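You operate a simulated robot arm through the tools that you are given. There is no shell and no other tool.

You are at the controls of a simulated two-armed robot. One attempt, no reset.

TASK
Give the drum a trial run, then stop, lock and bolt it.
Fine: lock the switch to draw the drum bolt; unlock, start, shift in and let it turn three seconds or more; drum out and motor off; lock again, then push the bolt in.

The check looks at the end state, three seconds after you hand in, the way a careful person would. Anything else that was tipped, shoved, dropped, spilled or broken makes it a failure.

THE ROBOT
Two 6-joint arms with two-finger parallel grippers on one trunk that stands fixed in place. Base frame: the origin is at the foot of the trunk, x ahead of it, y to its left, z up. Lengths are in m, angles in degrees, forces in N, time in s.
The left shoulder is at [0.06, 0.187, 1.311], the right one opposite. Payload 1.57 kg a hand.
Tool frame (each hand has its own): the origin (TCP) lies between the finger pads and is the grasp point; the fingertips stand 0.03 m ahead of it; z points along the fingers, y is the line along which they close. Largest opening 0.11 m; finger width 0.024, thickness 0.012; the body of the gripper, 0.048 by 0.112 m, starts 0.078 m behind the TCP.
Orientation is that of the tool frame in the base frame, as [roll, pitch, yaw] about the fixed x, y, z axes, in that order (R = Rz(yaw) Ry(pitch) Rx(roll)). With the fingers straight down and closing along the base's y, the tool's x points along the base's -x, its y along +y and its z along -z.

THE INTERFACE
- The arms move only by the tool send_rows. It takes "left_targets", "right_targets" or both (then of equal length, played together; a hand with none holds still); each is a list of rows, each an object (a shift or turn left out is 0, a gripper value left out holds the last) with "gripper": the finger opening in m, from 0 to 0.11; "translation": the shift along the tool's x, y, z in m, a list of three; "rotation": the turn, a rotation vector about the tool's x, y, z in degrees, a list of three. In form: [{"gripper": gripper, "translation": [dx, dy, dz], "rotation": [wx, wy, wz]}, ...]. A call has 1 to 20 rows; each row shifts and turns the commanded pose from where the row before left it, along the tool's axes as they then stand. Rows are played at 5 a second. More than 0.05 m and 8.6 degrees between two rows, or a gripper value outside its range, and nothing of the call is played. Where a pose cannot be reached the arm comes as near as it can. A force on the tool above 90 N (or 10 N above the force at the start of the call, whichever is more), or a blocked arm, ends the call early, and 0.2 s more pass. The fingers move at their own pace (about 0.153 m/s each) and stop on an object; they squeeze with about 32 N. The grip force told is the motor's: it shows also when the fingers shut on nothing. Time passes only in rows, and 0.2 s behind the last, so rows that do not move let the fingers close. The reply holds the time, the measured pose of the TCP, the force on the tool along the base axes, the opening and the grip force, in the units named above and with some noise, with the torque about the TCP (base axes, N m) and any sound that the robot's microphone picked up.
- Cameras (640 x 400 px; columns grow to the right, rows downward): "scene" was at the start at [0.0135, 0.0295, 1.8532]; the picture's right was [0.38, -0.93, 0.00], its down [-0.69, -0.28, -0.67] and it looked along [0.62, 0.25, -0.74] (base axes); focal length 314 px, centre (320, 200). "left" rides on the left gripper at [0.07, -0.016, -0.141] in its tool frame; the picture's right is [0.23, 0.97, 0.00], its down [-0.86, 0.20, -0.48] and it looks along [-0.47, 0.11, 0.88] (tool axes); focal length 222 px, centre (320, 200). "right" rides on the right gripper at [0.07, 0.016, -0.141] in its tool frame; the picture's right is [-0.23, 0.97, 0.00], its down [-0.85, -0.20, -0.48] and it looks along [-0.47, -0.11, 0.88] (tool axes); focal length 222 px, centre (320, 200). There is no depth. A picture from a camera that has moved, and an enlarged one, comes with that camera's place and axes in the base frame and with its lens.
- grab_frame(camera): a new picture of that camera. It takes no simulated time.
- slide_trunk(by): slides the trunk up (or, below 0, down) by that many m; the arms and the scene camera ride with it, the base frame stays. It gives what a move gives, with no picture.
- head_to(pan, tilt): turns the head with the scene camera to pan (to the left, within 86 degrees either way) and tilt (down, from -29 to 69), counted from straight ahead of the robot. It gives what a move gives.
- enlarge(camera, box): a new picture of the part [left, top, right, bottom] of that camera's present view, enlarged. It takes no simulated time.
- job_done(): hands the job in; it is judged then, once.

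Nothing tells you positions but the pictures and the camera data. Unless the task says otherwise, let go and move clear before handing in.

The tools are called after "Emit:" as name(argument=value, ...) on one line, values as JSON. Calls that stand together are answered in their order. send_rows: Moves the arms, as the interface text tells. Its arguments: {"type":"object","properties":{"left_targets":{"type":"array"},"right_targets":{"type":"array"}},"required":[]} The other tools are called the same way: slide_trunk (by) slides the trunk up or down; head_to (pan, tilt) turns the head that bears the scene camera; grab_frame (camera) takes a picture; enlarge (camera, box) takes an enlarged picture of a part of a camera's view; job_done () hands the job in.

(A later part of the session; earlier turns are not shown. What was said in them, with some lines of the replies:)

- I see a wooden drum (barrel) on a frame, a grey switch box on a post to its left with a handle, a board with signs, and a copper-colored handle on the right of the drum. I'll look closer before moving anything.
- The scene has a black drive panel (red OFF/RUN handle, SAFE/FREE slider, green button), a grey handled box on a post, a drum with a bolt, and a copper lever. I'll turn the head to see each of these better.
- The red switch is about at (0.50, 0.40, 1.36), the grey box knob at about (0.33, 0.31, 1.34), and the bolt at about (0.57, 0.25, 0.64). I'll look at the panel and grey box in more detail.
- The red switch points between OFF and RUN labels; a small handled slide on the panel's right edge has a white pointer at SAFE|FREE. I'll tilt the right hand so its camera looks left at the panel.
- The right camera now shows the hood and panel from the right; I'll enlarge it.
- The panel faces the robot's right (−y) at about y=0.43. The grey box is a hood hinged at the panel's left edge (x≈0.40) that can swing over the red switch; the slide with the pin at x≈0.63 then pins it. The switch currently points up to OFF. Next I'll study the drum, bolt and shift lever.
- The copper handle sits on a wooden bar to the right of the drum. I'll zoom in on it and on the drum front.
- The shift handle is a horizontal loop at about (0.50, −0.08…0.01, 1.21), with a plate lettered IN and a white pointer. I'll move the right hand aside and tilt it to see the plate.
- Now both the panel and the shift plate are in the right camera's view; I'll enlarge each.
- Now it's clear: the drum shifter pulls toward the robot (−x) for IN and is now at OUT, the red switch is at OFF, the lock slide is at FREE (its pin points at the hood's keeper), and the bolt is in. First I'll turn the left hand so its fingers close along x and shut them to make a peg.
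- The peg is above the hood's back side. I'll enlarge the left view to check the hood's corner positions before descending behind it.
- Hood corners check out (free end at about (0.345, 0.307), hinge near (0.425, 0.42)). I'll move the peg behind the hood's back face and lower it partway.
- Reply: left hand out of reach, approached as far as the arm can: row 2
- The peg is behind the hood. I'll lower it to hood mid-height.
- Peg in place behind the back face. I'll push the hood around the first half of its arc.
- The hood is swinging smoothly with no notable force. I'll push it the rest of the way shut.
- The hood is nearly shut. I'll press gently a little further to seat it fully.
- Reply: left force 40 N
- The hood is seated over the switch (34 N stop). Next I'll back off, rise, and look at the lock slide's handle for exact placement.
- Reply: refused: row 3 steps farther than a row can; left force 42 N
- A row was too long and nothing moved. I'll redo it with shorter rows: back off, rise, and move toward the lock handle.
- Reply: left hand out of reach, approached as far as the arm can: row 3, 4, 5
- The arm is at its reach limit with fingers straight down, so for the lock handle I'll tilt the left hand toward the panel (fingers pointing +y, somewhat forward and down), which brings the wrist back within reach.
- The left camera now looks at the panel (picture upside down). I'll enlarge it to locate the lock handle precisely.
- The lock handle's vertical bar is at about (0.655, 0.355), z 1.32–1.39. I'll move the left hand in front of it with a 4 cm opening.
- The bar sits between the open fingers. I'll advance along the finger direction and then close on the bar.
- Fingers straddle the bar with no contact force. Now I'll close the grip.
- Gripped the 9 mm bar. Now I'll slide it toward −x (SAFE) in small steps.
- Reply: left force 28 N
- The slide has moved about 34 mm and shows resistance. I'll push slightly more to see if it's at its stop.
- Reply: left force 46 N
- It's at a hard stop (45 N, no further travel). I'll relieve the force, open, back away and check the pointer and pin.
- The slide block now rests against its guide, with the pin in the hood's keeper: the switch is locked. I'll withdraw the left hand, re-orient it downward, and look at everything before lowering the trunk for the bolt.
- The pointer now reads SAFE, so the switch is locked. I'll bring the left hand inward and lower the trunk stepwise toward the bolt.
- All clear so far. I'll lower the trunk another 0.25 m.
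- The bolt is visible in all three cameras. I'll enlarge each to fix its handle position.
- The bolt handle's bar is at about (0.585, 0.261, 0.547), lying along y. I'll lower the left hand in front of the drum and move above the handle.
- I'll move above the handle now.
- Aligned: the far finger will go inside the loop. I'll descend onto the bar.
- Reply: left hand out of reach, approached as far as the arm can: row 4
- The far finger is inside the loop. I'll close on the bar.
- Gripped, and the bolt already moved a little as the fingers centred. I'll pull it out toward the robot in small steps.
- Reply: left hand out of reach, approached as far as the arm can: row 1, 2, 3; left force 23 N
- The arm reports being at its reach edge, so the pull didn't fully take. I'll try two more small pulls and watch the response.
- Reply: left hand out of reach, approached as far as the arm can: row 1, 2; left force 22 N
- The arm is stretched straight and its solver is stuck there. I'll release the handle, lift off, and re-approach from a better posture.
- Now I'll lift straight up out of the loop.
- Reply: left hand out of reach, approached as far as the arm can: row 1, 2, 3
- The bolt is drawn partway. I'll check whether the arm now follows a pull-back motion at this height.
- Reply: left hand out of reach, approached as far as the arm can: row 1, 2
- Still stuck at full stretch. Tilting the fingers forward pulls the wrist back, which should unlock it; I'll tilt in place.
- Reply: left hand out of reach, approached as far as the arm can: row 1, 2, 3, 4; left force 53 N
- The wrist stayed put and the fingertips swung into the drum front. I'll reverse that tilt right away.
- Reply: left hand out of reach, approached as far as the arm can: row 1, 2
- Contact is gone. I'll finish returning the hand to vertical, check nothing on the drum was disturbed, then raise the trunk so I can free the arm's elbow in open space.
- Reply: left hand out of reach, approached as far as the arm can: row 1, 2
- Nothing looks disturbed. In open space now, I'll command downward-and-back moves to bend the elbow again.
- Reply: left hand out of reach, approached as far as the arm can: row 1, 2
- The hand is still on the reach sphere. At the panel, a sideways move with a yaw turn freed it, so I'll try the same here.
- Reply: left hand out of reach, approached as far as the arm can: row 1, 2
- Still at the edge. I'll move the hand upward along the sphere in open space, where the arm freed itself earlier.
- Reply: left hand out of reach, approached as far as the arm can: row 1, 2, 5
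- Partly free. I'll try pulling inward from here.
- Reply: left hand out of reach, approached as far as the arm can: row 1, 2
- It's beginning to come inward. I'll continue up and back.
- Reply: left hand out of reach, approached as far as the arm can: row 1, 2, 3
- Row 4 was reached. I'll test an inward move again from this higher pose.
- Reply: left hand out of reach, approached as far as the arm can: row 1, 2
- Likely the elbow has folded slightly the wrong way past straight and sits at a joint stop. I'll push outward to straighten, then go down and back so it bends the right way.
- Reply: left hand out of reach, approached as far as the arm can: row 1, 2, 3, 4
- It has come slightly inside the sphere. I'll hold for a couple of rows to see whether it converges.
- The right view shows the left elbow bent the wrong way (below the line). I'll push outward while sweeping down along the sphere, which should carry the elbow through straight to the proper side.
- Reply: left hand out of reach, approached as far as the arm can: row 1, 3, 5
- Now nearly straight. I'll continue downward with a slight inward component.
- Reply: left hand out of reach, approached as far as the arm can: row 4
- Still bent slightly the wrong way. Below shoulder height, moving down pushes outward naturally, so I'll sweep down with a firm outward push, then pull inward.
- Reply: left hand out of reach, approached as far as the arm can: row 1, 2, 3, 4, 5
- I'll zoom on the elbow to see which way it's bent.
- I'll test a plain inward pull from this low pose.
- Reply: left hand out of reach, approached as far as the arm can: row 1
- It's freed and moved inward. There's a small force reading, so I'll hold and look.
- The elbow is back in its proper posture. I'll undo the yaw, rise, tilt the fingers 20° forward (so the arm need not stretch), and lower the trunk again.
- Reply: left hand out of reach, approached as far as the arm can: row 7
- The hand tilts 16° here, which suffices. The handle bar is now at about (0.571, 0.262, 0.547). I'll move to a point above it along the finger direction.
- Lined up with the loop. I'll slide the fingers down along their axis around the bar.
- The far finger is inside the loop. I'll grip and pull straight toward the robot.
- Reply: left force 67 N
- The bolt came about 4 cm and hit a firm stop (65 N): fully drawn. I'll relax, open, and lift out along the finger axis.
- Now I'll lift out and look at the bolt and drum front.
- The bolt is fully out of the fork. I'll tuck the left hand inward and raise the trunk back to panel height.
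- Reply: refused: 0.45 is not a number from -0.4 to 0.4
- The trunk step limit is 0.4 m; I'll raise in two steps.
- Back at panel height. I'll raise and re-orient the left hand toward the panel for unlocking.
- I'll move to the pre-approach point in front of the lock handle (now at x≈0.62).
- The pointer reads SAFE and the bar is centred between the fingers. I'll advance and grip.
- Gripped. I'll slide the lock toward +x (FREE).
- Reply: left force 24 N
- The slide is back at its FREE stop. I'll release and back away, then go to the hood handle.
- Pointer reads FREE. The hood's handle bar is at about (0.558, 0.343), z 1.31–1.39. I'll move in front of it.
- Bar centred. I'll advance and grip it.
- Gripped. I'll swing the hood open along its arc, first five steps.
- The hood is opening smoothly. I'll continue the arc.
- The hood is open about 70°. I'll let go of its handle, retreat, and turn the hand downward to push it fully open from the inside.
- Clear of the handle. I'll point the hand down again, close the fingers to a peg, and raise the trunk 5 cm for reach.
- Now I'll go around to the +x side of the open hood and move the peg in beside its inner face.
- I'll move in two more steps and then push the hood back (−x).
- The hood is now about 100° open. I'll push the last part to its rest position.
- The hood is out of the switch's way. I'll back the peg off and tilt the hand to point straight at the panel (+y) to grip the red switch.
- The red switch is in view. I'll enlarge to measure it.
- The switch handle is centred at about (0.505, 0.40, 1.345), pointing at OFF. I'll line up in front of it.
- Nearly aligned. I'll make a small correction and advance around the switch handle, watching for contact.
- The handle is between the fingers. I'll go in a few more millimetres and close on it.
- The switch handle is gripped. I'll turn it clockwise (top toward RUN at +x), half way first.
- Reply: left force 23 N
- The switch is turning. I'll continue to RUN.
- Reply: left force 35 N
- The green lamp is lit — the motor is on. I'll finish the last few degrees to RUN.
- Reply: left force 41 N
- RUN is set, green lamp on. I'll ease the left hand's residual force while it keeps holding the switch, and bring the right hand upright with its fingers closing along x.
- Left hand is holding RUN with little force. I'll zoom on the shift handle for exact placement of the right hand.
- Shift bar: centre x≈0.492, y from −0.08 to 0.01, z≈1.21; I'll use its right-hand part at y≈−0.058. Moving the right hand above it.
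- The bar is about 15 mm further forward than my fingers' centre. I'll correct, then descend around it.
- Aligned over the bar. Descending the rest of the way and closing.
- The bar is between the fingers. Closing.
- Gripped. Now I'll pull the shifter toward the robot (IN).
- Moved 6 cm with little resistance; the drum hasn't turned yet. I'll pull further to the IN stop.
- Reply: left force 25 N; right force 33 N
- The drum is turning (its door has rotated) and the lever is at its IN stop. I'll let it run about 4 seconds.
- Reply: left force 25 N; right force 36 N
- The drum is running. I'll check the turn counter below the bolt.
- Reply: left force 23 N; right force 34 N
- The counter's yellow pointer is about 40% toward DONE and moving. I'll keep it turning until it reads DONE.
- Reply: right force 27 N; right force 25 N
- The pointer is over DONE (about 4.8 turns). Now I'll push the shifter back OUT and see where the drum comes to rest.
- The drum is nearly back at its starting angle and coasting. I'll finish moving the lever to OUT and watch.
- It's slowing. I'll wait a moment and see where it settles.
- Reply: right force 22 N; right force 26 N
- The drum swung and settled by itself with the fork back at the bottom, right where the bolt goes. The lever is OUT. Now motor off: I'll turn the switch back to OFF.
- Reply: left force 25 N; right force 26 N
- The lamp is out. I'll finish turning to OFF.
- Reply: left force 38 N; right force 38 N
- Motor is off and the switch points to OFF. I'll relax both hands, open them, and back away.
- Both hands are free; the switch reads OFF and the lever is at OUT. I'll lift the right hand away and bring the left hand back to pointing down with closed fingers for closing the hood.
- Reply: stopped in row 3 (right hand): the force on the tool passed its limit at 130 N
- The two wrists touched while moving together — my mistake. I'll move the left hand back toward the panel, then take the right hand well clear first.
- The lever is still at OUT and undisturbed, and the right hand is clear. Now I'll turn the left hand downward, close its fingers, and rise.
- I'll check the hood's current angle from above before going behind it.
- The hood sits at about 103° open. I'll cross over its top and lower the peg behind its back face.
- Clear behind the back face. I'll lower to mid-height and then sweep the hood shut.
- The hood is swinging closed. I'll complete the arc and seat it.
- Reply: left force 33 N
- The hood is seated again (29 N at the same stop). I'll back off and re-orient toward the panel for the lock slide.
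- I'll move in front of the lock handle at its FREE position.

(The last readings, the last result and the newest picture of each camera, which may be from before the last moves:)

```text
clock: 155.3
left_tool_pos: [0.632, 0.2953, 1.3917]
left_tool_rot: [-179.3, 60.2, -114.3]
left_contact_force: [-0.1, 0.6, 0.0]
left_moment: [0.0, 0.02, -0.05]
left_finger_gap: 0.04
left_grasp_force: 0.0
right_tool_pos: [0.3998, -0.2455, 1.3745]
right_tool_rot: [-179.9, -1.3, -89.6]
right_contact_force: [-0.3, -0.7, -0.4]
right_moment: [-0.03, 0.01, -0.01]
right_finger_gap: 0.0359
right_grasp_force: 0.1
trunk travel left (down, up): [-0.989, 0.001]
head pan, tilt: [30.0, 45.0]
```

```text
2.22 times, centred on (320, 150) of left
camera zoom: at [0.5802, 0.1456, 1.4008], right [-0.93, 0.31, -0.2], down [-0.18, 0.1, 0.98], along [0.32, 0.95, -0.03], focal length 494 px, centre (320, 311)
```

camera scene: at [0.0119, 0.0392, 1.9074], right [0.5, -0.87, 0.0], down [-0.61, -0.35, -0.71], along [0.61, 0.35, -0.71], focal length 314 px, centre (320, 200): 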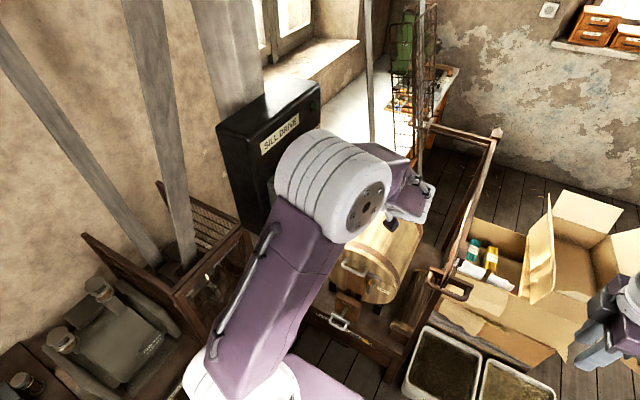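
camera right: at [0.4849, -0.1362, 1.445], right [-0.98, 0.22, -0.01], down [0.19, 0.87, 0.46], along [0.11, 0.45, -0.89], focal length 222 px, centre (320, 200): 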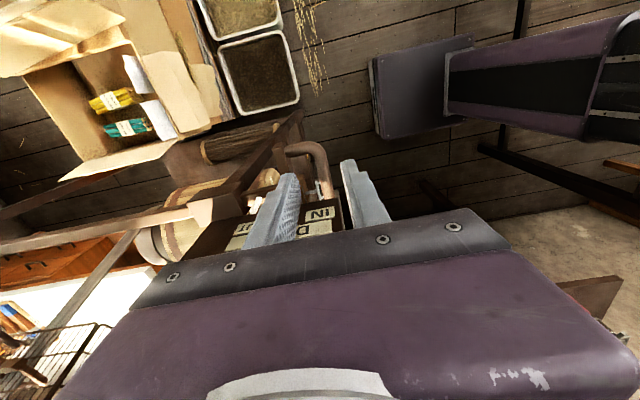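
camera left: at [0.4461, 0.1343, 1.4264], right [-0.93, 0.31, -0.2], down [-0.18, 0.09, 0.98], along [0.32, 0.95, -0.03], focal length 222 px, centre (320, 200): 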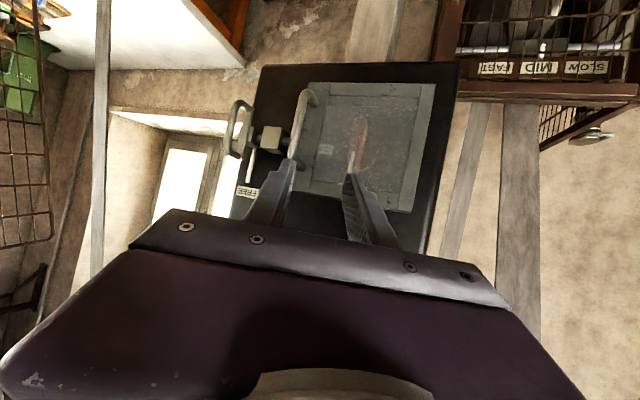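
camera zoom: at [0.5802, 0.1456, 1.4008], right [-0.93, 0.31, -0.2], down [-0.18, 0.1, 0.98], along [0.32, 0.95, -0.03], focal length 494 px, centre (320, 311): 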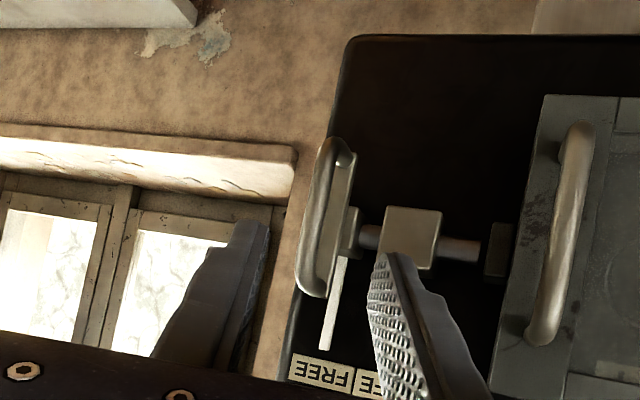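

Aligned. I'll advance, grip, and slide the lock to SAFE.

Emit:
send_rows(left_targets=[{"translation": [0, 0.001, 0.021]}, {"translation": [0, 0, 0.021]}, {"translation": [0, 0, 0.019]}, {"gripper": 0.0}, {"gripper": 0.0}, {"gripper": 0.0}])

Emit:
send_rows(left_targets=[{"translation": [0.0022, 0.0096, -0.0038]}, {"translation": [0.0022, 0.0096, -0.0038]}, {"translation": [0.0022, 0.0096, -0.0038]}, {"translation": [0.0022, 0.0096, -0.0038]}, {"translation": [0.0011, 0.0048, -0.0019]}])

Emit:
enlarge(camera="left", box=[200, 60, 440, 240])

```text
clock: 156.7
left_tool_pos: [0.6534, 0.3418, 1.3595]
left_tool_rot: [-179.2, 60.2, -114.4]
left_contact_force: [1.8, -0.1, -1.1]
left_moment: [0.06, -0.07, -0.06]
left_finger_gap: 0.0094
left_grasp_force: 27.6
right_tool_pos: [0.4028, -0.2452, 1.3744]
right_tool_rot: [179.9, -1.3, -89.5]
right_contact_force: [0.2, -0.2, 0.0]
right_moment: [0.04, 0.0, -0.01]
right_finger_gap: 0.0358
right_grasp_force: 0.0
trunk travel left (down, up): [-0.989, 0.001]
head pan, tilt: [30.0, 45.0]
```

```text
clock: 157.9
left_tool_pos: [0.6196, 0.3418, 1.3593]
left_tool_rot: [-179.2, 60.3, -114.8]
left_contact_force: [36.8, 1.5, 12.3]
left_moment: [0.3, -0.53, -0.91]
left_finger_gap: 0.0098
left_grasp_force: 27.8
right_tool_pos: [0.4116, -0.2469, 1.3718]
right_tool_rot: [179.6, -1.2, -89.6]
right_contact_force: [0.6, -0.4, -0.1]
right_moment: [-0.01, 0.0, -0.01]
right_finger_gap: 0.0355
right_grasp_force: 0.1
trunk travel left (down, up): [-0.989, 0.001]
head pan, tilt: [30.0, 45.0]
```

```text
2.22 times, centred on (320, 150) of left
camera zoom: at [0.5665, 0.1922, 1.3688], right [-0.93, 0.32, -0.2], down [-0.18, 0.1, 0.98], along [0.33, 0.94, -0.03], focal length 494 px, centre (320, 311)
```

zoom: 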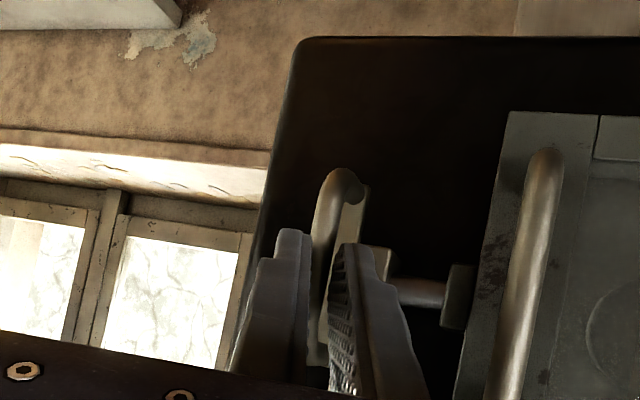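

At the same SAFE stop as before. I'll relax, release, and retreat.

Emit:
send_rows(left_targets=[{"translation": [-0.0022, -0.0098, 0.0039]}, {"gripper": 0.04}, {"gripper": 0.04}, {"translation": [0, 0, -0.03]}, {"translation": [0, 0, -0.03]}])

Emit:
enlarge(camera="left", box=[200, 60, 440, 240])

```text
clock: 159.1
left_tool_pos: [0.5903, 0.2964, 1.3928]
left_tool_rot: [-178.9, 60.3, -114.0]
left_contact_force: [0.2, -0.3, -0.1]
left_moment: [-0.03, 0.0, 0.0]
left_finger_gap: 0.04
left_grasp_force: 0.0
right_tool_pos: [0.3968, -0.2467, 1.3755]
right_tool_rot: [-179.8, -1.1, -89.5]
right_contact_force: [-0.1, 0.0, 0.7]
right_moment: [0.02, -0.03, 0.01]
right_finger_gap: 0.0361
right_grasp_force: 0.0
trunk travel left (down, up): [-0.989, 0.001]
head pan, tilt: [30.0, 45.0]
```

```text
2.22 times, centred on (320, 150) of left
camera zoom: at [0.5385, 0.1463, 1.4024], right [-0.93, 0.31, -0.21], down [-0.19, 0.1, 0.98], along [0.32, 0.95, -0.03], focal length 494 px, centre (320, 311)
```

zoom: 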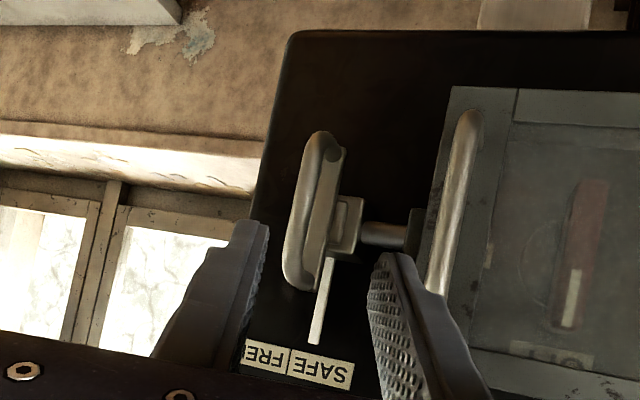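

Locked: the pointer reads SAFE with the hood pinned over the switch at OFF. Now I'll retreat, point the left hand down, tuck the right hand, and lower the trunk for the bolt.

Emit:
send_rows(left_targets=[{"translation": [0.0113, 0.0249, -0.035]}, {"translation": [0.0113, 0.0249, -0.035]}, {"translation": [0.0113, 0.0249, -0.035]}, {"translation": [0.0113, 0.0249, -0.035]}, {"rotation": [0, 8.55, 0]}, {"rotation": [0, 8.55, 0]}, {"rotation": [0, 8.55, 0]}, {"rotation": [0, 8.55, 0]}, {"rotation": [0, 8.55, 0]}, {"rotation": [0, 8.55, 0]}, {"rotation": [0, 8.55, 0]}, {"rotation": [0, 0, -8.1]}, {"rotation": [0, 0, -8.1]}, {"rotation": [0, 0, -8.0]}])

Emit:
send_rows(right_targets=[{"translation": [0.01, 0.03, -0.03]}, {"translation": [0.01, 0.03, -0.03]}])

Emit:
grab_frame(camera="scene")

Emit:
grab_frame(camera="right")

```text
clock: 162.1
left_tool_pos: [0.4439, 0.2097, 1.42]
left_tool_rot: [-179.5, 0.1, -90.7]
left_contact_force: [-0.5, 0.8, -0.1]
left_moment: [0.02, -0.01, 0.02]
left_finger_gap: 0.0403
left_grasp_force: 0.1
right_tool_pos: [0.4027, -0.2452, 1.3749]
right_tool_rot: [-180.0, -1.3, -89.5]
right_contact_force: [-0.4, 0.7, 0.4]
right_moment: [-0.01, -0.03, -0.01]
right_finger_gap: 0.0356
right_grasp_force: 0.0
trunk travel left (down, up): [-0.989, 0.001]
head pan, tilt: [30.0, 45.0]
```

```text
clock: 162.7
left_tool_pos: [0.4405, 0.2092, 1.4212]
left_tool_rot: [-179.4, 0.1, -90.8]
left_contact_force: [-0.2, -0.1, -0.8]
left_moment: [0.0, -0.02, 0.02]
left_finger_gap: 0.0397
left_grasp_force: 0.1
right_tool_pos: [0.3374, -0.2639, 1.4334]
right_tool_rot: [-179.8, -1.2, -89.5]
right_contact_force: [-0.2, -0.9, 0.2]
right_moment: [-0.02, -0.05, -0.01]
right_finger_gap: 0.036
right_grasp_force: 0.2
trunk travel left (down, up): [-0.989, 0.001]
head pan, tilt: [30.0, 45.0]
```

```text
taken
camera scene: at [0.0061, 0.0404, 1.9074], right [0.5, -0.87, 0.0], down [-0.61, -0.35, -0.71], along [0.61, 0.35, -0.71], focal length 314 px, centre (320, 200)
```

scene: 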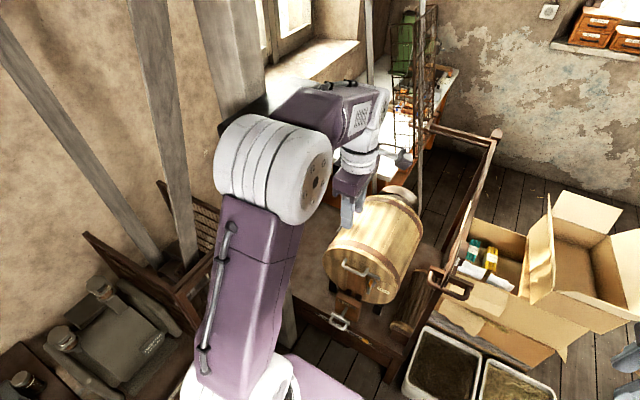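

```text
taken
camera right: at [0.3219, -0.3313, 1.5781], right [-0.98, 0.22, -0.01], down [0.19, 0.87, 0.46], along [0.11, 0.45, -0.89], focal length 222 px, centre (320, 200)
```

right: 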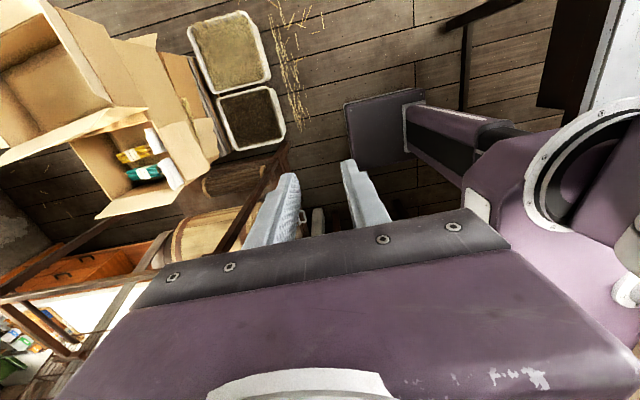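

I'll tuck the left hand slightly and lower the trunk in two steps.

Emit:
send_rows(left_targets=[{"translation": [0.03, 0.03, 0]}])

Emit:
slide_trunk(by=-0.3)

Emit:
slide_trunk(by=-0.25)

Emit:
head_to(pan=15, tilt=45)

Emit:
grab_frame(camera="scene")

Emit:
grab_frame(camera="left")

```text
clock: 163.1
left_tool_pos: [0.413, 0.1786, 1.4209]
left_tool_rot: [-179.6, 0.2, -90.8]
left_contact_force: [0.5, -0.7, 0.3]
left_moment: [0.02, -0.05, 0.01]
left_finger_gap: 0.0398
left_grasp_force: 0.1
right_tool_pos: [0.3416, -0.266, 1.4326]
right_tool_rot: [180.0, -1.2, -89.5]
right_contact_force: [0.4, 0.3, -0.7]
right_moment: [-0.04, 0.01, 0.0]
right_finger_gap: 0.0361
right_grasp_force: 0.1
trunk travel left (down, up): [-0.989, 0.001]
head pan, tilt: [30.0, 45.0]
```

```text
clock: 166.1
left_tool_pos: [0.4118, 0.1806, 1.1197]
left_tool_rot: [-179.5, 0.2, -90.8]
left_contact_force: [0.1, -0.1, -0.7]
left_moment: [0.02, 0.02, 0.0]
left_finger_gap: 0.04
left_grasp_force: 0.1
right_tool_pos: [0.342, -0.264, 1.1329]
right_tool_rot: [180.0, -1.2, -89.4]
right_contact_force: [-0.7, -0.3, 0.1]
right_moment: [0.01, 0.03, 0.0]
right_finger_gap: 0.0357
right_grasp_force: 0.0
trunk travel left (down, up): [-0.689, 0.301]
head pan, tilt: [30.0, 45.0]
```

```text
clock: 168.7
left_tool_pos: [0.4132, 0.1811, 0.8706]
left_tool_rot: [-179.6, 0.0, -90.7]
left_contact_force: [0.6, -0.5, 0.4]
left_moment: [0.0, 0.0, -0.01]
left_finger_gap: 0.04
left_grasp_force: 0.0
right_tool_pos: [0.3425, -0.2641, 0.882]
right_tool_rot: [180.0, -1.4, -89.5]
right_contact_force: [-0.2, 0.0, -0.4]
right_moment: [0.01, -0.01, -0.03]
right_finger_gap: 0.036
right_grasp_force: 0.0
trunk travel left (down, up): [-0.439, 0.551]
head pan, tilt: [30.0, 45.0]
```

```text
clock: 169.4
left_tool_pos: [0.4129, 0.1807, 0.87]
left_tool_rot: [-179.6, 0.1, -90.8]
left_contact_force: [-0.7, 0.8, -0.1]
left_moment: [-0.05, 0.0, 0.03]
left_finger_gap: 0.04
left_grasp_force: 0.0
right_tool_pos: [0.3419, -0.265, 0.8831]
right_tool_rot: [-180.0, -1.3, -89.5]
right_contact_force: [0.2, -0.4, -0.1]
right_moment: [-0.03, 0.0, 0.03]
right_finger_gap: 0.036
right_grasp_force: 0.1
trunk travel left (down, up): [-0.439, 0.551]
head pan, tilt: [15.0, 45.0]
```

```text
taken
camera scene: at [0.0191, 0.0208, 1.3574], right [0.26, -0.97, 0.0], down [-0.68, -0.18, -0.71], along [0.68, 0.18, -0.71], focal length 314 px, centre (320, 200)
```

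scene: 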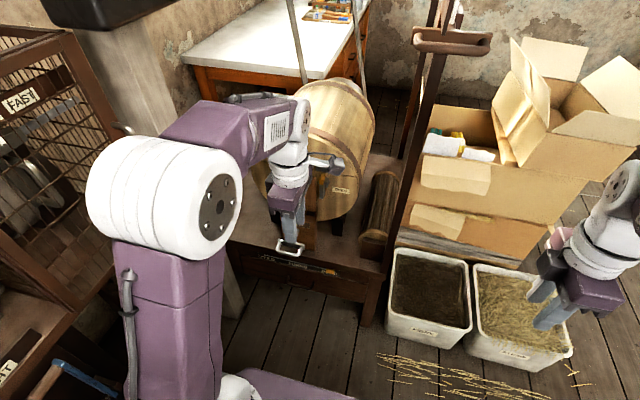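

```text
taken
camera left: at [0.427, 0.1095, 1.0115], right [-0.98, -0.21, -0.01], down [-0.19, 0.86, 0.48], along [-0.09, 0.47, -0.88], focal length 222 px, centre (320, 200)
```

left: 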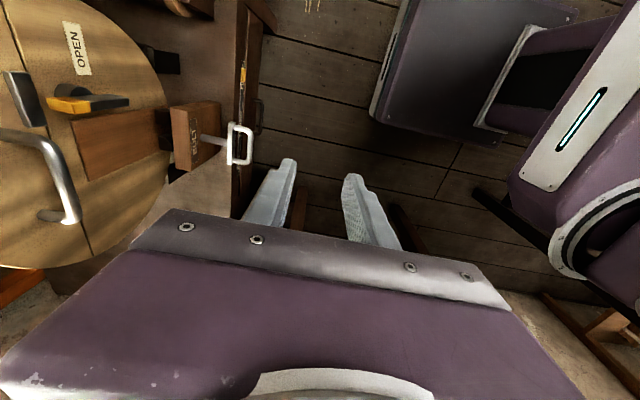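

I'll check the fork/bolt alignment and then descend toward the handle.

Emit:
enlarge(camera="left", box=[40, 60, 280, 240])

Emit:
send_rows(left_targets=[{"translation": [-0.014, -0.0074, 0.034], "gripper": 0.03}, {"translation": [-0.014, -0.0074, 0.034]}, {"translation": [-0.014, -0.0074, 0.034]}, {"translation": [-0.014, -0.0074, 0.034]}, {"translation": [-0.014, -0.0074, 0.034]}, {"rotation": [8, 0, 0]}, {"rotation": [8, 0, 0]}])

Emit:
grab_frame(camera="left")

Emit:
enlarge(camera="scene", box=[230, 160, 390, 300])

```text
2.22 times, centred on (160, 150) of left
camera zoom: at [0.427, 0.1095, 1.0115], right [-0.98, -0.21, -0.01], down [-0.19, 0.86, 0.48], along [-0.09, 0.47, -0.88], focal length 494 px, centre (676, 311)
```

zoom: 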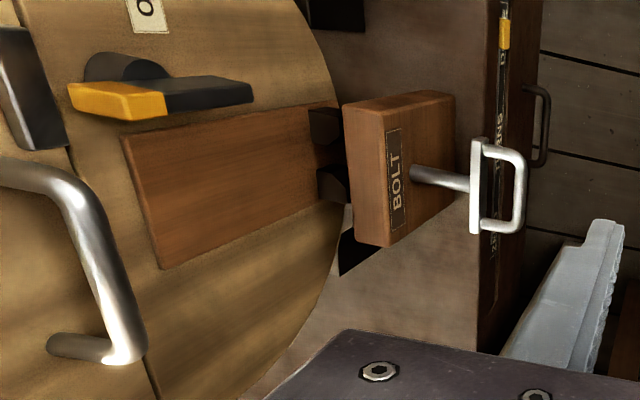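

```text
clock: 171.0
left_tool_pos: [0.4537, 0.2507, 0.7016]
left_tool_rot: [-163.4, 0.3, -90.8]
left_contact_force: [-0.6, -0.1, -0.4]
left_moment: [-0.01, -0.03, -0.01]
left_finger_gap: 0.0301
left_grasp_force: 0.0
right_tool_pos: [0.3422, -0.2638, 0.882]
right_tool_rot: [-180.0, -1.2, -89.4]
right_contact_force: [0.0, 0.4, 0.6]
right_moment: [0.06, 0.01, -0.01]
right_finger_gap: 0.0359
right_grasp_force: 0.1
trunk travel left (down, up): [-0.439, 0.551]
head pan, tilt: [15.0, 45.0]
```

```text
taken
camera left: at [0.4271, 0.1797, 0.8408], right [-0.94, -0.21, -0.28], down [-0.32, 0.86, 0.4], along [0.15, 0.47, -0.87], focal length 222 px, centre (320, 200)
```

left: 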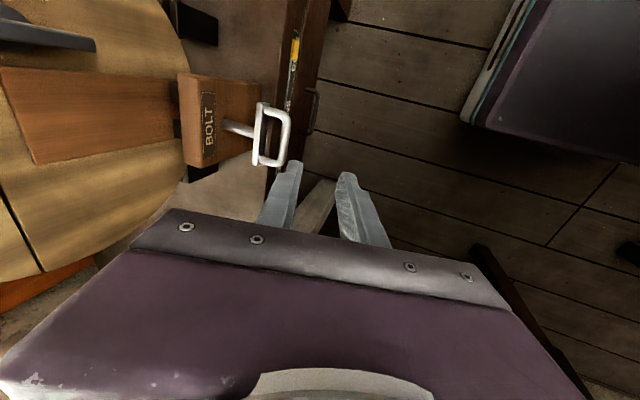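

```text
2.86 times, centred on (310, 230) of scene
camera zoom: at [0.0192, 0.021, 1.3574], right [0.26, -0.97, 0.0], down [-0.68, -0.18, -0.71], along [0.68, 0.18, -0.71], focal length 898 px, centre (349, 114)
```

zoom: 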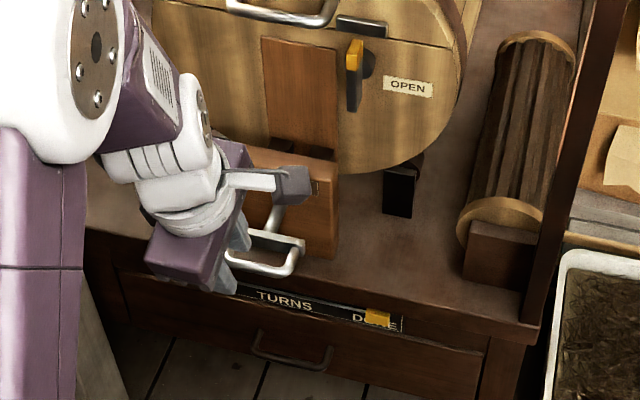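

The fork is aligned and the counter shows DONE. The drawn bolt's bar is at about (0.548, 0.262, 0.547); I'll go to the pre-grasp point.

Emit:
send_rows(left_targets=[{"translation": [-0.0038, -0.0141, 0.0286]}, {"translation": [-0.0038, -0.0141, 0.0286]}, {"translation": [-0.0038, -0.0141, 0.0286]}])

Emit:
enlarge(camera="left", box=[220, 80, 400, 240])

```text
clock: 171.8
left_tool_pos: [0.5189, 0.2615, 0.6294]
left_tool_rot: [-163.6, 0.1, -90.8]
left_contact_force: [0.6, 0.2, -0.1]
left_moment: [0.01, 0.02, -0.01]
left_finger_gap: 0.0301
left_grasp_force: 0.1
right_tool_pos: [0.3423, -0.264, 0.8835]
right_tool_rot: [180.0, -1.3, -89.6]
right_contact_force: [0.2, 0.5, 0.3]
right_moment: [-0.03, 0.01, -0.03]
right_finger_gap: 0.0359
right_grasp_force: 0.0
trunk travel left (down, up): [-0.439, 0.551]
head pan, tilt: [15.0, 45.0]
```

```text
2.50 times, centred on (310, 160) of left
camera zoom: at [0.4942, 0.1916, 0.7693], right [-0.94, -0.21, -0.28], down [-0.32, 0.86, 0.4], along [0.15, 0.47, -0.87], focal length 555 px, centre (345, 300)
```

zoom: 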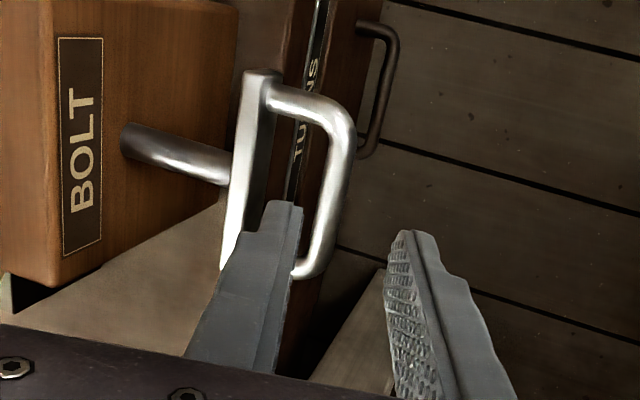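

Good alignment, same as when I drew it. I'll slide down around the bar and grip.

Emit:
send_rows(left_targets=[{"translation": [-0.002, -0.001, 0.02]}, {"translation": [0, 0, 0.02]}, {"translation": [0, 0, 0.02]}, {"translation": [0, 0, 0.02]}])

Emit:
enlarge(camera="left", box=[160, 60, 400, 240])

```text
clock: 172.8
left_tool_pos: [0.542, 0.2648, 0.5542]
left_tool_rot: [-163.5, 0.1, -90.8]
left_contact_force: [-0.5, -0.6, 0.7]
left_moment: [0.01, -0.01, 0.0]
left_finger_gap: 0.03
left_grasp_force: 0.0
right_tool_pos: [0.3415, -0.2639, 0.8818]
right_tool_rot: [-179.9, -1.4, -89.5]
right_contact_force: [-1.0, 1.6, -0.1]
right_moment: [0.0, 0.04, 0.01]
right_finger_gap: 0.036
right_grasp_force: 0.2
trunk travel left (down, up): [-0.439, 0.551]
head pan, tilt: [15.0, 45.0]
```

```text
2.22 times, centred on (280, 150) of left
camera zoom: at [0.5171, 0.1936, 0.6941], right [-0.94, -0.21, -0.28], down [-0.32, 0.86, 0.4], along [0.15, 0.47, -0.87], focal length 494 px, centre (409, 311)
```

zoom: 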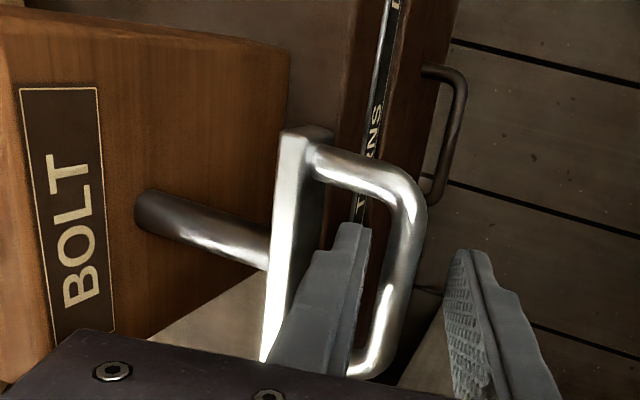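

Gripping the bar, then pushing the bolt in step by step.

Emit:
send_rows(left_targets=[{"gripper": 0.0}, {"gripper": 0.0}, {"gripper": 0.0}, {"translation": [0, -0.0096, 0.0029]}, {"translation": [0, -0.0096, 0.0029]}, {"translation": [0, -0.0096, 0.0029]}])

Emit:
enlarge(camera="left", box=[120, 40, 400, 240])

```text
clock: 174.2
left_tool_pos: [0.5702, 0.2629, 0.5547]
left_tool_rot: [-163.5, 0.0, -90.7]
left_contact_force: [-0.1, 14.9, 16.0]
left_moment: [-0.22, -0.11, 0.62]
left_finger_gap: 0.0123
left_grasp_force: 29.2
right_tool_pos: [0.3395, -0.2628, 0.8826]
right_tool_rot: [-179.9, -1.3, -89.5]
right_contact_force: [-0.3, -1.0, 0.2]
right_moment: [0.02, 0.03, 0.0]
right_finger_gap: 0.036
right_grasp_force: 0.1
trunk travel left (down, up): [-0.439, 0.551]
head pan, tilt: [15.0, 45.0]
```

```text
2.00 times, centred on (260, 140) of left
camera zoom: at [0.545, 0.193, 0.6947], right [-0.94, -0.21, -0.28], down [-0.32, 0.86, 0.4], along [0.15, 0.47, -0.87], focal length 444 px, centre (440, 320)
```

zoom: 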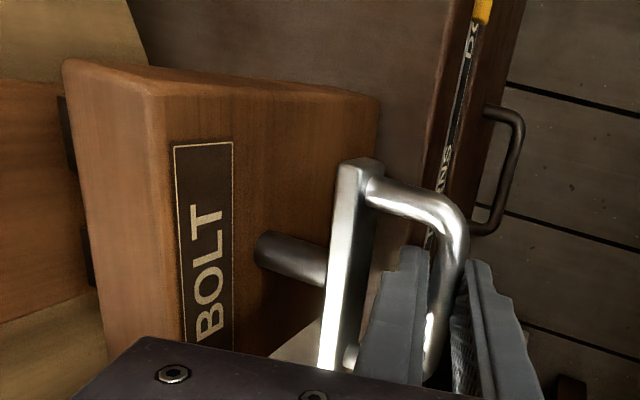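

Moving freely. I'll push the remaining distance.

Emit:
send_rows(left_targets=[{"translation": [0, -0.0077, 0.0023]}, {"translation": [0, -0.0077, 0.0023]}])

Emit:
enlarge(camera="left", box=[120, 40, 400, 240])

```text
clock: 174.8
left_tool_pos: [0.5855, 0.2627, 0.5543]
left_tool_rot: [-163.5, 0.1, -90.8]
left_contact_force: [-6.5, 17.4, 10.8]
left_moment: [0.27, 0.04, 0.84]
left_finger_gap: 0.0122
left_grasp_force: 29.0
right_tool_pos: [0.3404, -0.2633, 0.8838]
right_tool_rot: [-179.8, -1.3, -89.5]
right_contact_force: [0.3, -0.6, 0.6]
right_moment: [0.04, -0.01, -0.01]
right_finger_gap: 0.036
right_grasp_force: 0.1
trunk travel left (down, up): [-0.439, 0.551]
head pan, tilt: [15.0, 45.0]
```

```text
2.00 times, centred on (260, 140) of left
camera zoom: at [0.5605, 0.1925, 0.6943], right [-0.94, -0.21, -0.28], down [-0.32, 0.86, 0.4], along [0.15, 0.47, -0.87], focal length 444 px, centre (440, 320)
```

zoom: 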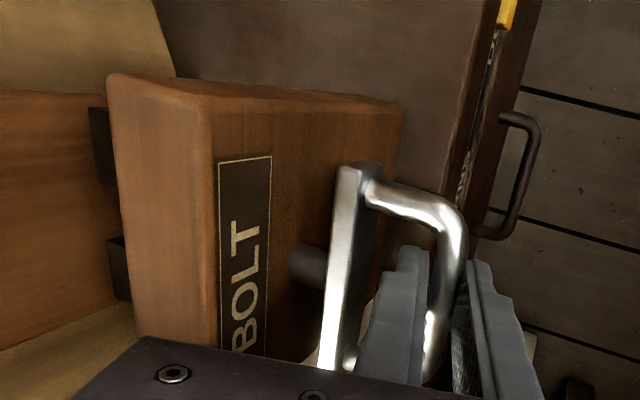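

Almost home. A few more millimetres until it stops.

Emit:
send_rows(left_targets=[{"translation": [0, -0.0048, 0.0014]}, {"translation": [0, -0.0048, 0.0014]}])

Emit:
enlarge(camera="left", box=[120, 40, 400, 240])

```text
clock: 175.4
left_tool_pos: [0.5868, 0.2615, 0.5515]
left_tool_rot: [-164.6, -0.1, -90.9]
left_contact_force: [-52.3, 12.0, 3.4]
left_moment: [0.35, 0.62, 0.78]
left_finger_gap: 0.0121
left_grasp_force: 29.1
right_tool_pos: [0.3365, -0.2646, 0.8845]
right_tool_rot: [-179.7, -1.3, -89.5]
right_contact_force: [-0.4, 0.1, -0.6]
right_moment: [-0.02, -0.02, 0.01]
right_finger_gap: 0.0361
right_grasp_force: 0.1
trunk travel left (down, up): [-0.439, 0.551]
head pan, tilt: [15.0, 45.0]
```

```text
2.00 times, centred on (260, 140) of left
camera zoom: at [0.5645, 0.1912, 0.6928], right [-0.94, -0.21, -0.26], down [-0.31, 0.86, 0.41], along [0.14, 0.46, -0.88], focal length 444 px, centre (440, 320)
```

zoom: 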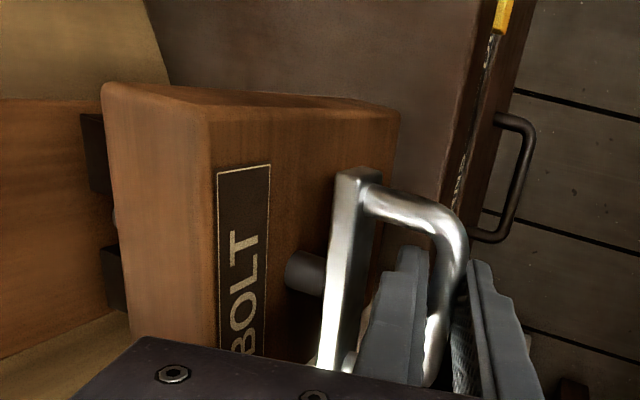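

The bolt is fully home (52 N stop) with its tip between the fork prongs. I'll relax, open, and lift out.

Emit:
send_rows(left_targets=[{"translation": [0, 0.0095, -0.0028]}, {"gripper": 0.03}, {"gripper": 0.03}, {"gripper": 0.03}])

Emit:
enlarge(camera="left", box=[120, 40, 400, 240])

```text
clock: 176.4
left_tool_pos: [0.5885, 0.2628, 0.5559]
left_tool_rot: [-163.3, 0.3, -90.9]
left_contact_force: [-1.0, 1.5, 1.0]
left_moment: [0.08, 0.03, 0.08]
left_finger_gap: 0.0288
left_grasp_force: 0.1
right_tool_pos: [0.341, -0.2646, 0.8829]
right_tool_rot: [-179.8, -1.3, -89.6]
right_contact_force: [0.3, -0.5, -0.2]
right_moment: [-0.01, -0.02, -0.01]
right_finger_gap: 0.0359
right_grasp_force: 0.1
trunk travel left (down, up): [-0.439, 0.551]
head pan, tilt: [15.0, 45.0]
```

```text
2.00 times, centred on (260, 140) of left
camera zoom: at [0.5628, 0.192, 0.6952], right [-0.94, -0.21, -0.28], down [-0.32, 0.86, 0.4], along [0.15, 0.47, -0.87], focal length 444 px, centre (440, 320)
```

zoom: 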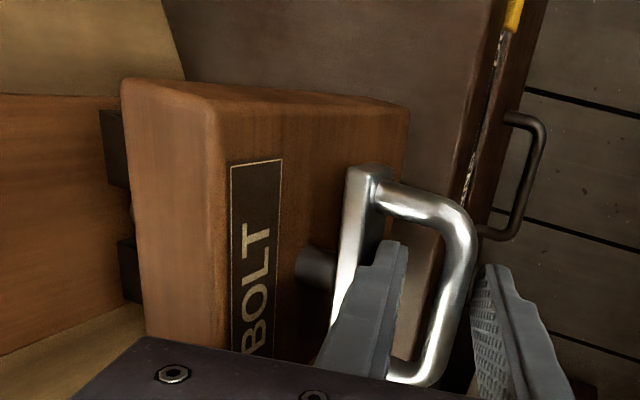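

Fingers are open around the bar. I'll lift out along the finger axis.

Emit:
send_rows(left_targets=[{"translation": [0, 0, -0.02]}, {"translation": [0, 0, -0.03]}, {"translation": [0, 0, -0.03]}, {"translation": [0, 0.02, -0.035]}, {"translation": [0, 0.035, -0.03]}, {"translation": [0.02, 0.035, -0.02]}])

Emit:
grab_frame(camera="left")

Emit:
enlarge(camera="left", box=[60, 20, 340, 220])

Emit:
enlarge(camera="scene", box=[230, 160, 390, 300])

```text
clock: 177.8
left_tool_pos: [0.455, 0.2432, 0.6892]
left_tool_rot: [-163.4, 0.2, -90.9]
left_contact_force: [-0.7, -0.7, 0.7]
left_moment: [0.03, -0.02, -0.01]
left_finger_gap: 0.0299
left_grasp_force: 0.1
right_tool_pos: [0.3402, -0.2661, 0.8831]
right_tool_rot: [-179.9, -1.3, -89.5]
right_contact_force: [-0.9, 0.3, -0.1]
right_moment: [0.03, -0.02, 0.01]
right_finger_gap: 0.036
right_grasp_force: 0.0
trunk travel left (down, up): [-0.439, 0.551]
head pan, tilt: [15.0, 45.0]
```

```text
taken
camera left: at [0.4296, 0.1733, 0.8293], right [-0.94, -0.21, -0.28], down [-0.32, 0.86, 0.4], along [0.15, 0.47, -0.87], focal length 222 px, centre (320, 200)
```

left: 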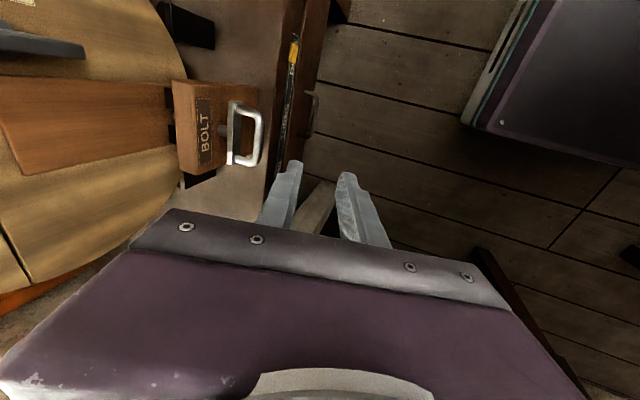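

```text
2.00 times, centred on (200, 120) of left
camera zoom: at [0.4296, 0.1733, 0.8293], right [-0.94, -0.21, -0.28], down [-0.32, 0.86, 0.4], along [0.15, 0.47, -0.87], focal length 444 px, centre (560, 360)
```

zoom: 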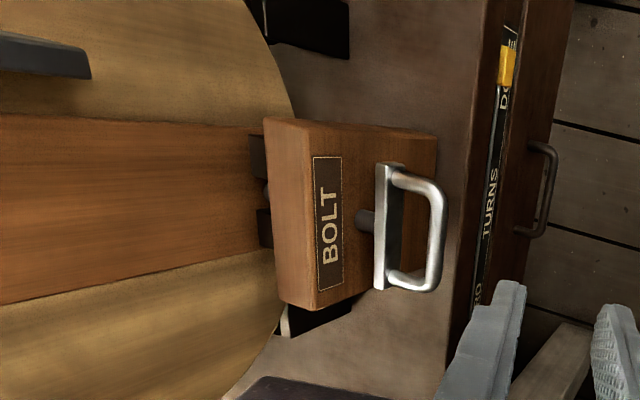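

```text
2.86 times, centred on (310, 230) of scene
camera zoom: at [0.0181, 0.0199, 1.3574], right [0.26, -0.97, 0.0], down [-0.68, -0.18, -0.71], along [0.68, 0.18, -0.71], focal length 898 px, centre (349, 114)
```

zoom: 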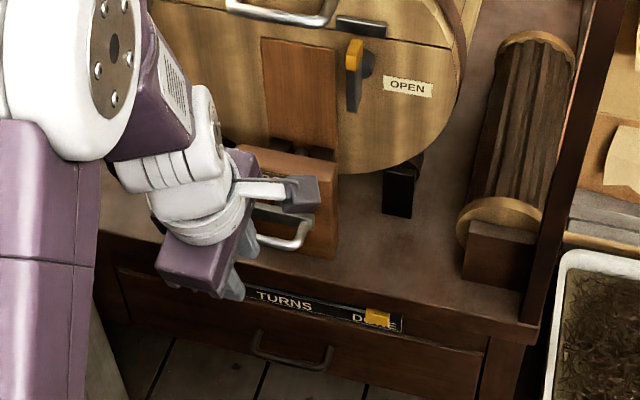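

The bolt is in, its tip between the prongs. I'll move the left hand clear, raise the trunk to the starting height, and verify everything before handing in.

Emit:
send_rows(left_targets=[{"translation": [0.02, 0.02, -0.04], "rotation": [-8, 0, 0]}, {"translation": [0.03, 0.01, -0.035], "rotation": [-8, 0, 0]}, {"translation": [0.01, 0.01, -0.045]}, {"translation": [0, 0, -0.045]}])

Emit:
slide_trunk(by=0.25)

Emit:
slide_trunk(by=0.25)

Emit:
grab_frame(camera="scene")

Emit:
grab_frame(camera="left")

Emit:
grab_frame(camera="right")

```text
clock: 178.8
left_tool_pos: [0.3973, 0.1836, 0.8429]
left_tool_rot: [-179.5, 0.3, -90.8]
left_contact_force: [0.0, 0.6, 0.5]
left_moment: [-0.01, -0.01, -0.02]
left_finger_gap: 0.0298
left_grasp_force: 0.1
right_tool_pos: [0.342, -0.2651, 0.8826]
right_tool_rot: [179.9, -1.2, -89.6]
right_contact_force: [-1.1, 0.2, -0.6]
right_moment: [-0.04, 0.01, 0.01]
right_finger_gap: 0.036
right_grasp_force: 0.2
trunk travel left (down, up): [-0.439, 0.551]
head pan, tilt: [15.0, 45.0]
```

```text
clock: 181.4
left_tool_pos: [0.3991, 0.184, 1.0925]
left_tool_rot: [-179.5, 0.2, -90.8]
left_contact_force: [-0.1, -0.5, -0.1]
left_moment: [-0.01, 0.01, -0.01]
left_finger_gap: 0.0299
left_grasp_force: 0.0
right_tool_pos: [0.3418, -0.2656, 1.1331]
right_tool_rot: [179.9, -1.4, -89.5]
right_contact_force: [-0.7, 1.8, 0.0]
right_moment: [0.0, 0.05, -0.02]
right_finger_gap: 0.0361
right_grasp_force: 0.0
trunk travel left (down, up): [-0.689, 0.301]
head pan, tilt: [15.0, 45.0]
```

```text
clock: 184.0
left_tool_pos: [0.3981, 0.1824, 1.3426]
left_tool_rot: [-179.5, 0.0, -90.8]
left_contact_force: [0.2, -0.3, -0.4]
left_moment: [-0.01, 0.01, -0.01]
left_finger_gap: 0.0299
left_grasp_force: 0.1
right_tool_pos: [0.3421, -0.2646, 1.3835]
right_tool_rot: [180.0, -1.2, -89.5]
right_contact_force: [0.7, 0.5, -0.3]
right_moment: [-0.01, 0.02, 0.0]
right_finger_gap: 0.0358
right_grasp_force: 0.1
trunk travel left (down, up): [-0.939, 0.051]
head pan, tilt: [15.0, 45.0]
```

```text
taken
camera scene: at [0.0192, 0.0207, 1.8574], right [0.26, -0.97, 0.0], down [-0.68, -0.18, -0.71], along [0.68, 0.18, -0.71], focal length 314 px, centre (320, 200)
```

scene: 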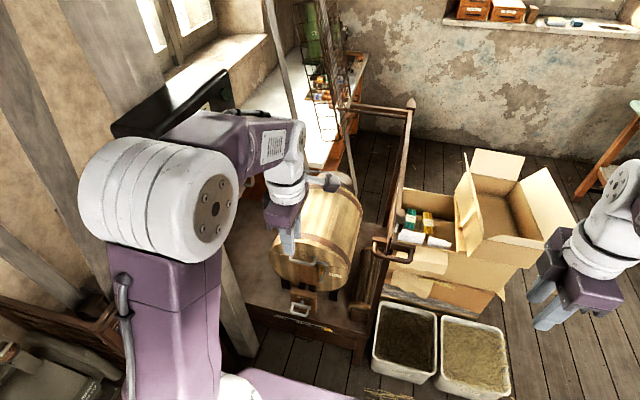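

```text
taken
camera left: at [0.4127, 0.1127, 1.4836], right [-0.98, -0.21, -0.01], down [-0.19, 0.86, 0.48], along [-0.09, 0.47, -0.88], focal length 222 px, centre (320, 200)
```

left: 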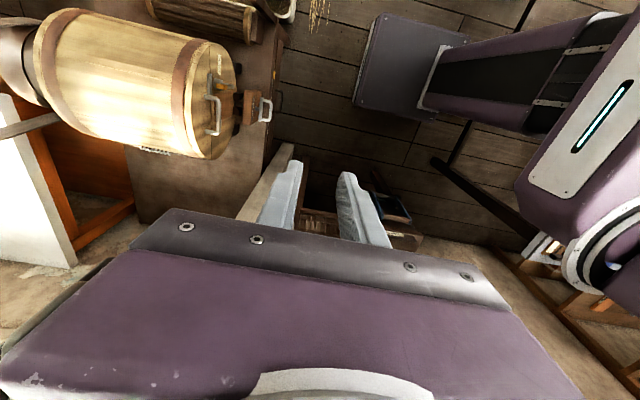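

```text
taken
camera right: at [0.3262, -0.3313, 1.5269], right [-0.98, 0.22, -0.01], down [0.19, 0.87, 0.46], along [0.11, 0.45, -0.89], focal length 222 px, centre (320, 200)
```

right: 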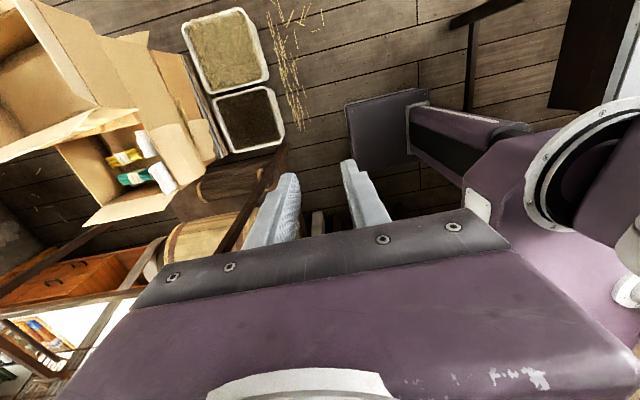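

Everything nearby looks undisturbed. I'll turn the right hand so its camera sees the panel for a final check.

Emit:
send_rows(right_targets=[{"rotation": [0, 0, 8.2], "gripper": 0.11, "translation": [0, 0, -0.03]}, {"rotation": [0, 0, 8.2], "translation": [0, 0, -0.03]}, {"rotation": [0, 0, 8.2], "translation": [0, 0, -0.03]}, {"rotation": [0, 0, 8.2]}, {"rotation": [0, 0, 8.2]}, {"rotation": [0, 0, 8.2]}, {"rotation": [0, 0, 8.2]}, {"rotation": [0, 0, 8.2]}, {"rotation": [0, 0, 8.2]}, {"rotation": [0, 0, 8.2]}, {"rotation": [0, 0, 8.0]}, {"rotation": [-8.5, 0, 0]}, {"rotation": [-8.5, 0, 0]}, {"rotation": [-8.5, 0, 0]}, {"rotation": [-8.5, 0, 0]}, {"rotation": [-8.5, 0, 0]}])

Emit:
grab_frame(camera="right")

Emit:
enlarge(camera="right", box=[400, 40, 600, 220])

Emit:
enlarge(camera="right", box=[240, 120, 400, 240])

```text
clock: 187.4
left_tool_pos: [0.3991, 0.1824, 1.3419]
left_tool_rot: [-179.6, 0.2, -90.8]
left_contact_force: [0.5, -0.1, 0.0]
left_moment: [0.01, 0.0, -0.03]
left_finger_gap: 0.0301
left_grasp_force: 0.0
right_tool_pos: [0.3422, -0.2626, 1.4734]
right_tool_rot: [138.4, 0.2, -179.5]
right_contact_force: [0.2, -0.4, -0.5]
right_moment: [0.0, -0.02, 0.04]
right_finger_gap: 0.1101
right_grasp_force: 0.0
trunk travel left (down, up): [-0.939, 0.051]
head pan, tilt: [15.0, 45.0]
```

```text
taken
camera right: at [0.2739, -0.3456, 1.5909], right [0.22, 0.73, 0.65], down [0.86, -0.46, 0.23], along [0.46, 0.5, -0.73], focal length 222 px, centre (320, 200)
```

right: 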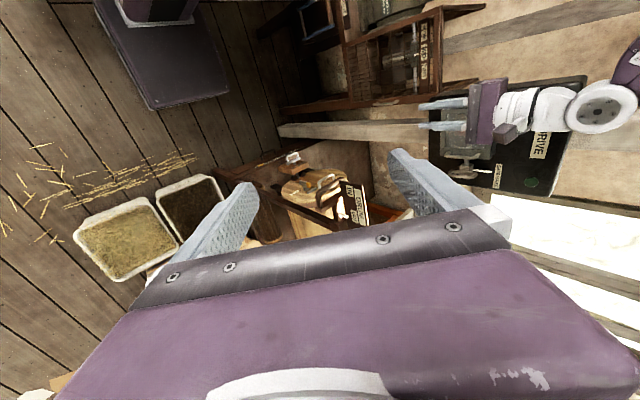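

```text
2.22 times, centred on (500, 130) of right
camera zoom: at [0.2739, -0.3456, 1.5909], right [0.22, 0.73, 0.65], down [0.86, -0.46, 0.23], along [0.46, 0.5, -0.73], focal length 494 px, centre (-80, 356)
```

zoom: 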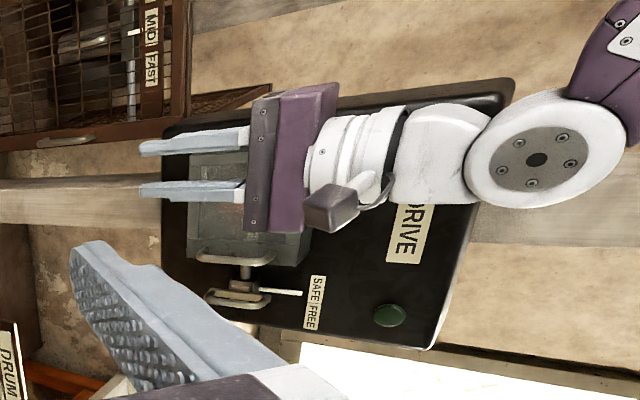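

```text
3.33 times, centred on (320, 180) of right
camera zoom: at [0.2739, -0.3456, 1.5909], right [0.22, 0.73, 0.65], down [0.86, -0.46, 0.23], along [0.46, 0.5, -0.73], focal length 740 px, centre (320, 267)
```

zoom: 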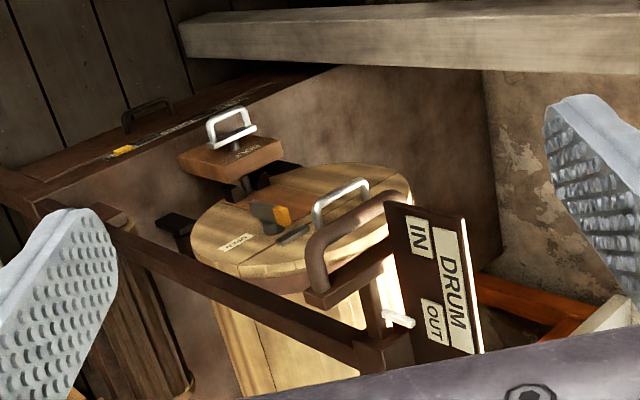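

All checks agree: switch OFF under the pinned hood (SAFE), lamp dark, shifter at OUT, counter DONE, bolt in. I'll draw the left hand back a little more and then hand in.

Emit:
send_rows(left_targets=[{"translation": [0, 0.03, -0.03]}, {"translation": [0, 0.03, -0.03]}, {}, {}])

Emit:
enlarge(camera="right", box=[400, 40, 600, 220])

```text
clock: 188.4
left_tool_pos: [0.3376, 0.1852, 1.4013]
left_tool_rot: [-179.6, 0.1, -90.8]
left_contact_force: [-0.8, -0.2, 0.4]
left_moment: [-0.01, 0.01, 0.0]
left_finger_gap: 0.03
left_grasp_force: 0.1
right_tool_pos: [0.3443, -0.2617, 1.4731]
right_tool_rot: [138.8, 0.1, -179.5]
right_contact_force: [-0.5, 0.5, -0.9]
right_moment: [0.01, 0.03, 0.02]
right_finger_gap: 0.1102
right_grasp_force: 0.0
trunk travel left (down, up): [-0.939, 0.051]
head pan, tilt: [15.0, 45.0]
```

```text
2.22 times, centred on (500, 130) of right
camera zoom: at [0.2751, -0.3429, 1.5912], right [0.22, 0.73, 0.64], down [0.86, -0.46, 0.23], along [0.46, 0.5, -0.73], focal length 494 px, centre (-80, 356)
```

zoom: 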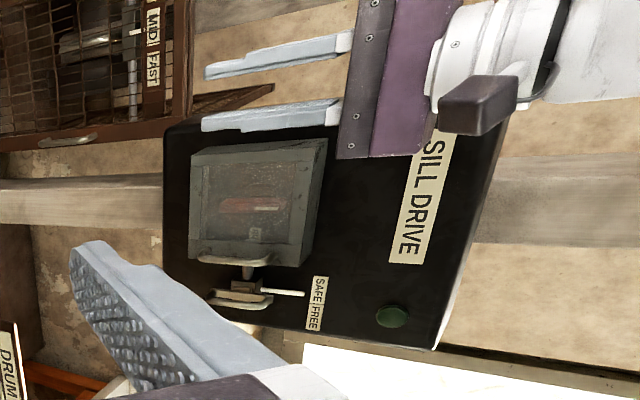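

The hood is closed over the switch at OFF, the pin is in (SAFE), the lamp is dark, and both hands are clear. Handing in.

Emit:
job_done()

```text
The job is handed in.
```

The drum has had its trial run. It is stopped, locked and bolted, and I've handed the job in; the tool confirmed only that it was received, not how it was judged.

How things stood in the last pictures:

- **Run:** the drum turned for about 13 seconds, and the counter's yellow pointer reads DONE.
- **Shifter:** at OUT. The drum settled with its fork in line with the bolt.
- **Motor:** off, green lamp dark, and the red switch points to OFF.
- **Lock:** the hood is closed over the switch and its slide is pinned at SAFE.
- **Bolt:** pushed fully home, with its tip between the fork prongs.
- **Hands:** both open and clear.

Two contacts happened along the way:

- **Drum front:** while I was first drawing the bolt, the left arm got stuck at full stretch. Its fingertips pressed against the drum front with about 45 N before I backed off.
- **Wrists:** after the run, the two wrists bumped at up to 130 N while both hands were moving away.

I saw no damage, and nothing looked tipped, moved or out of place afterwards.
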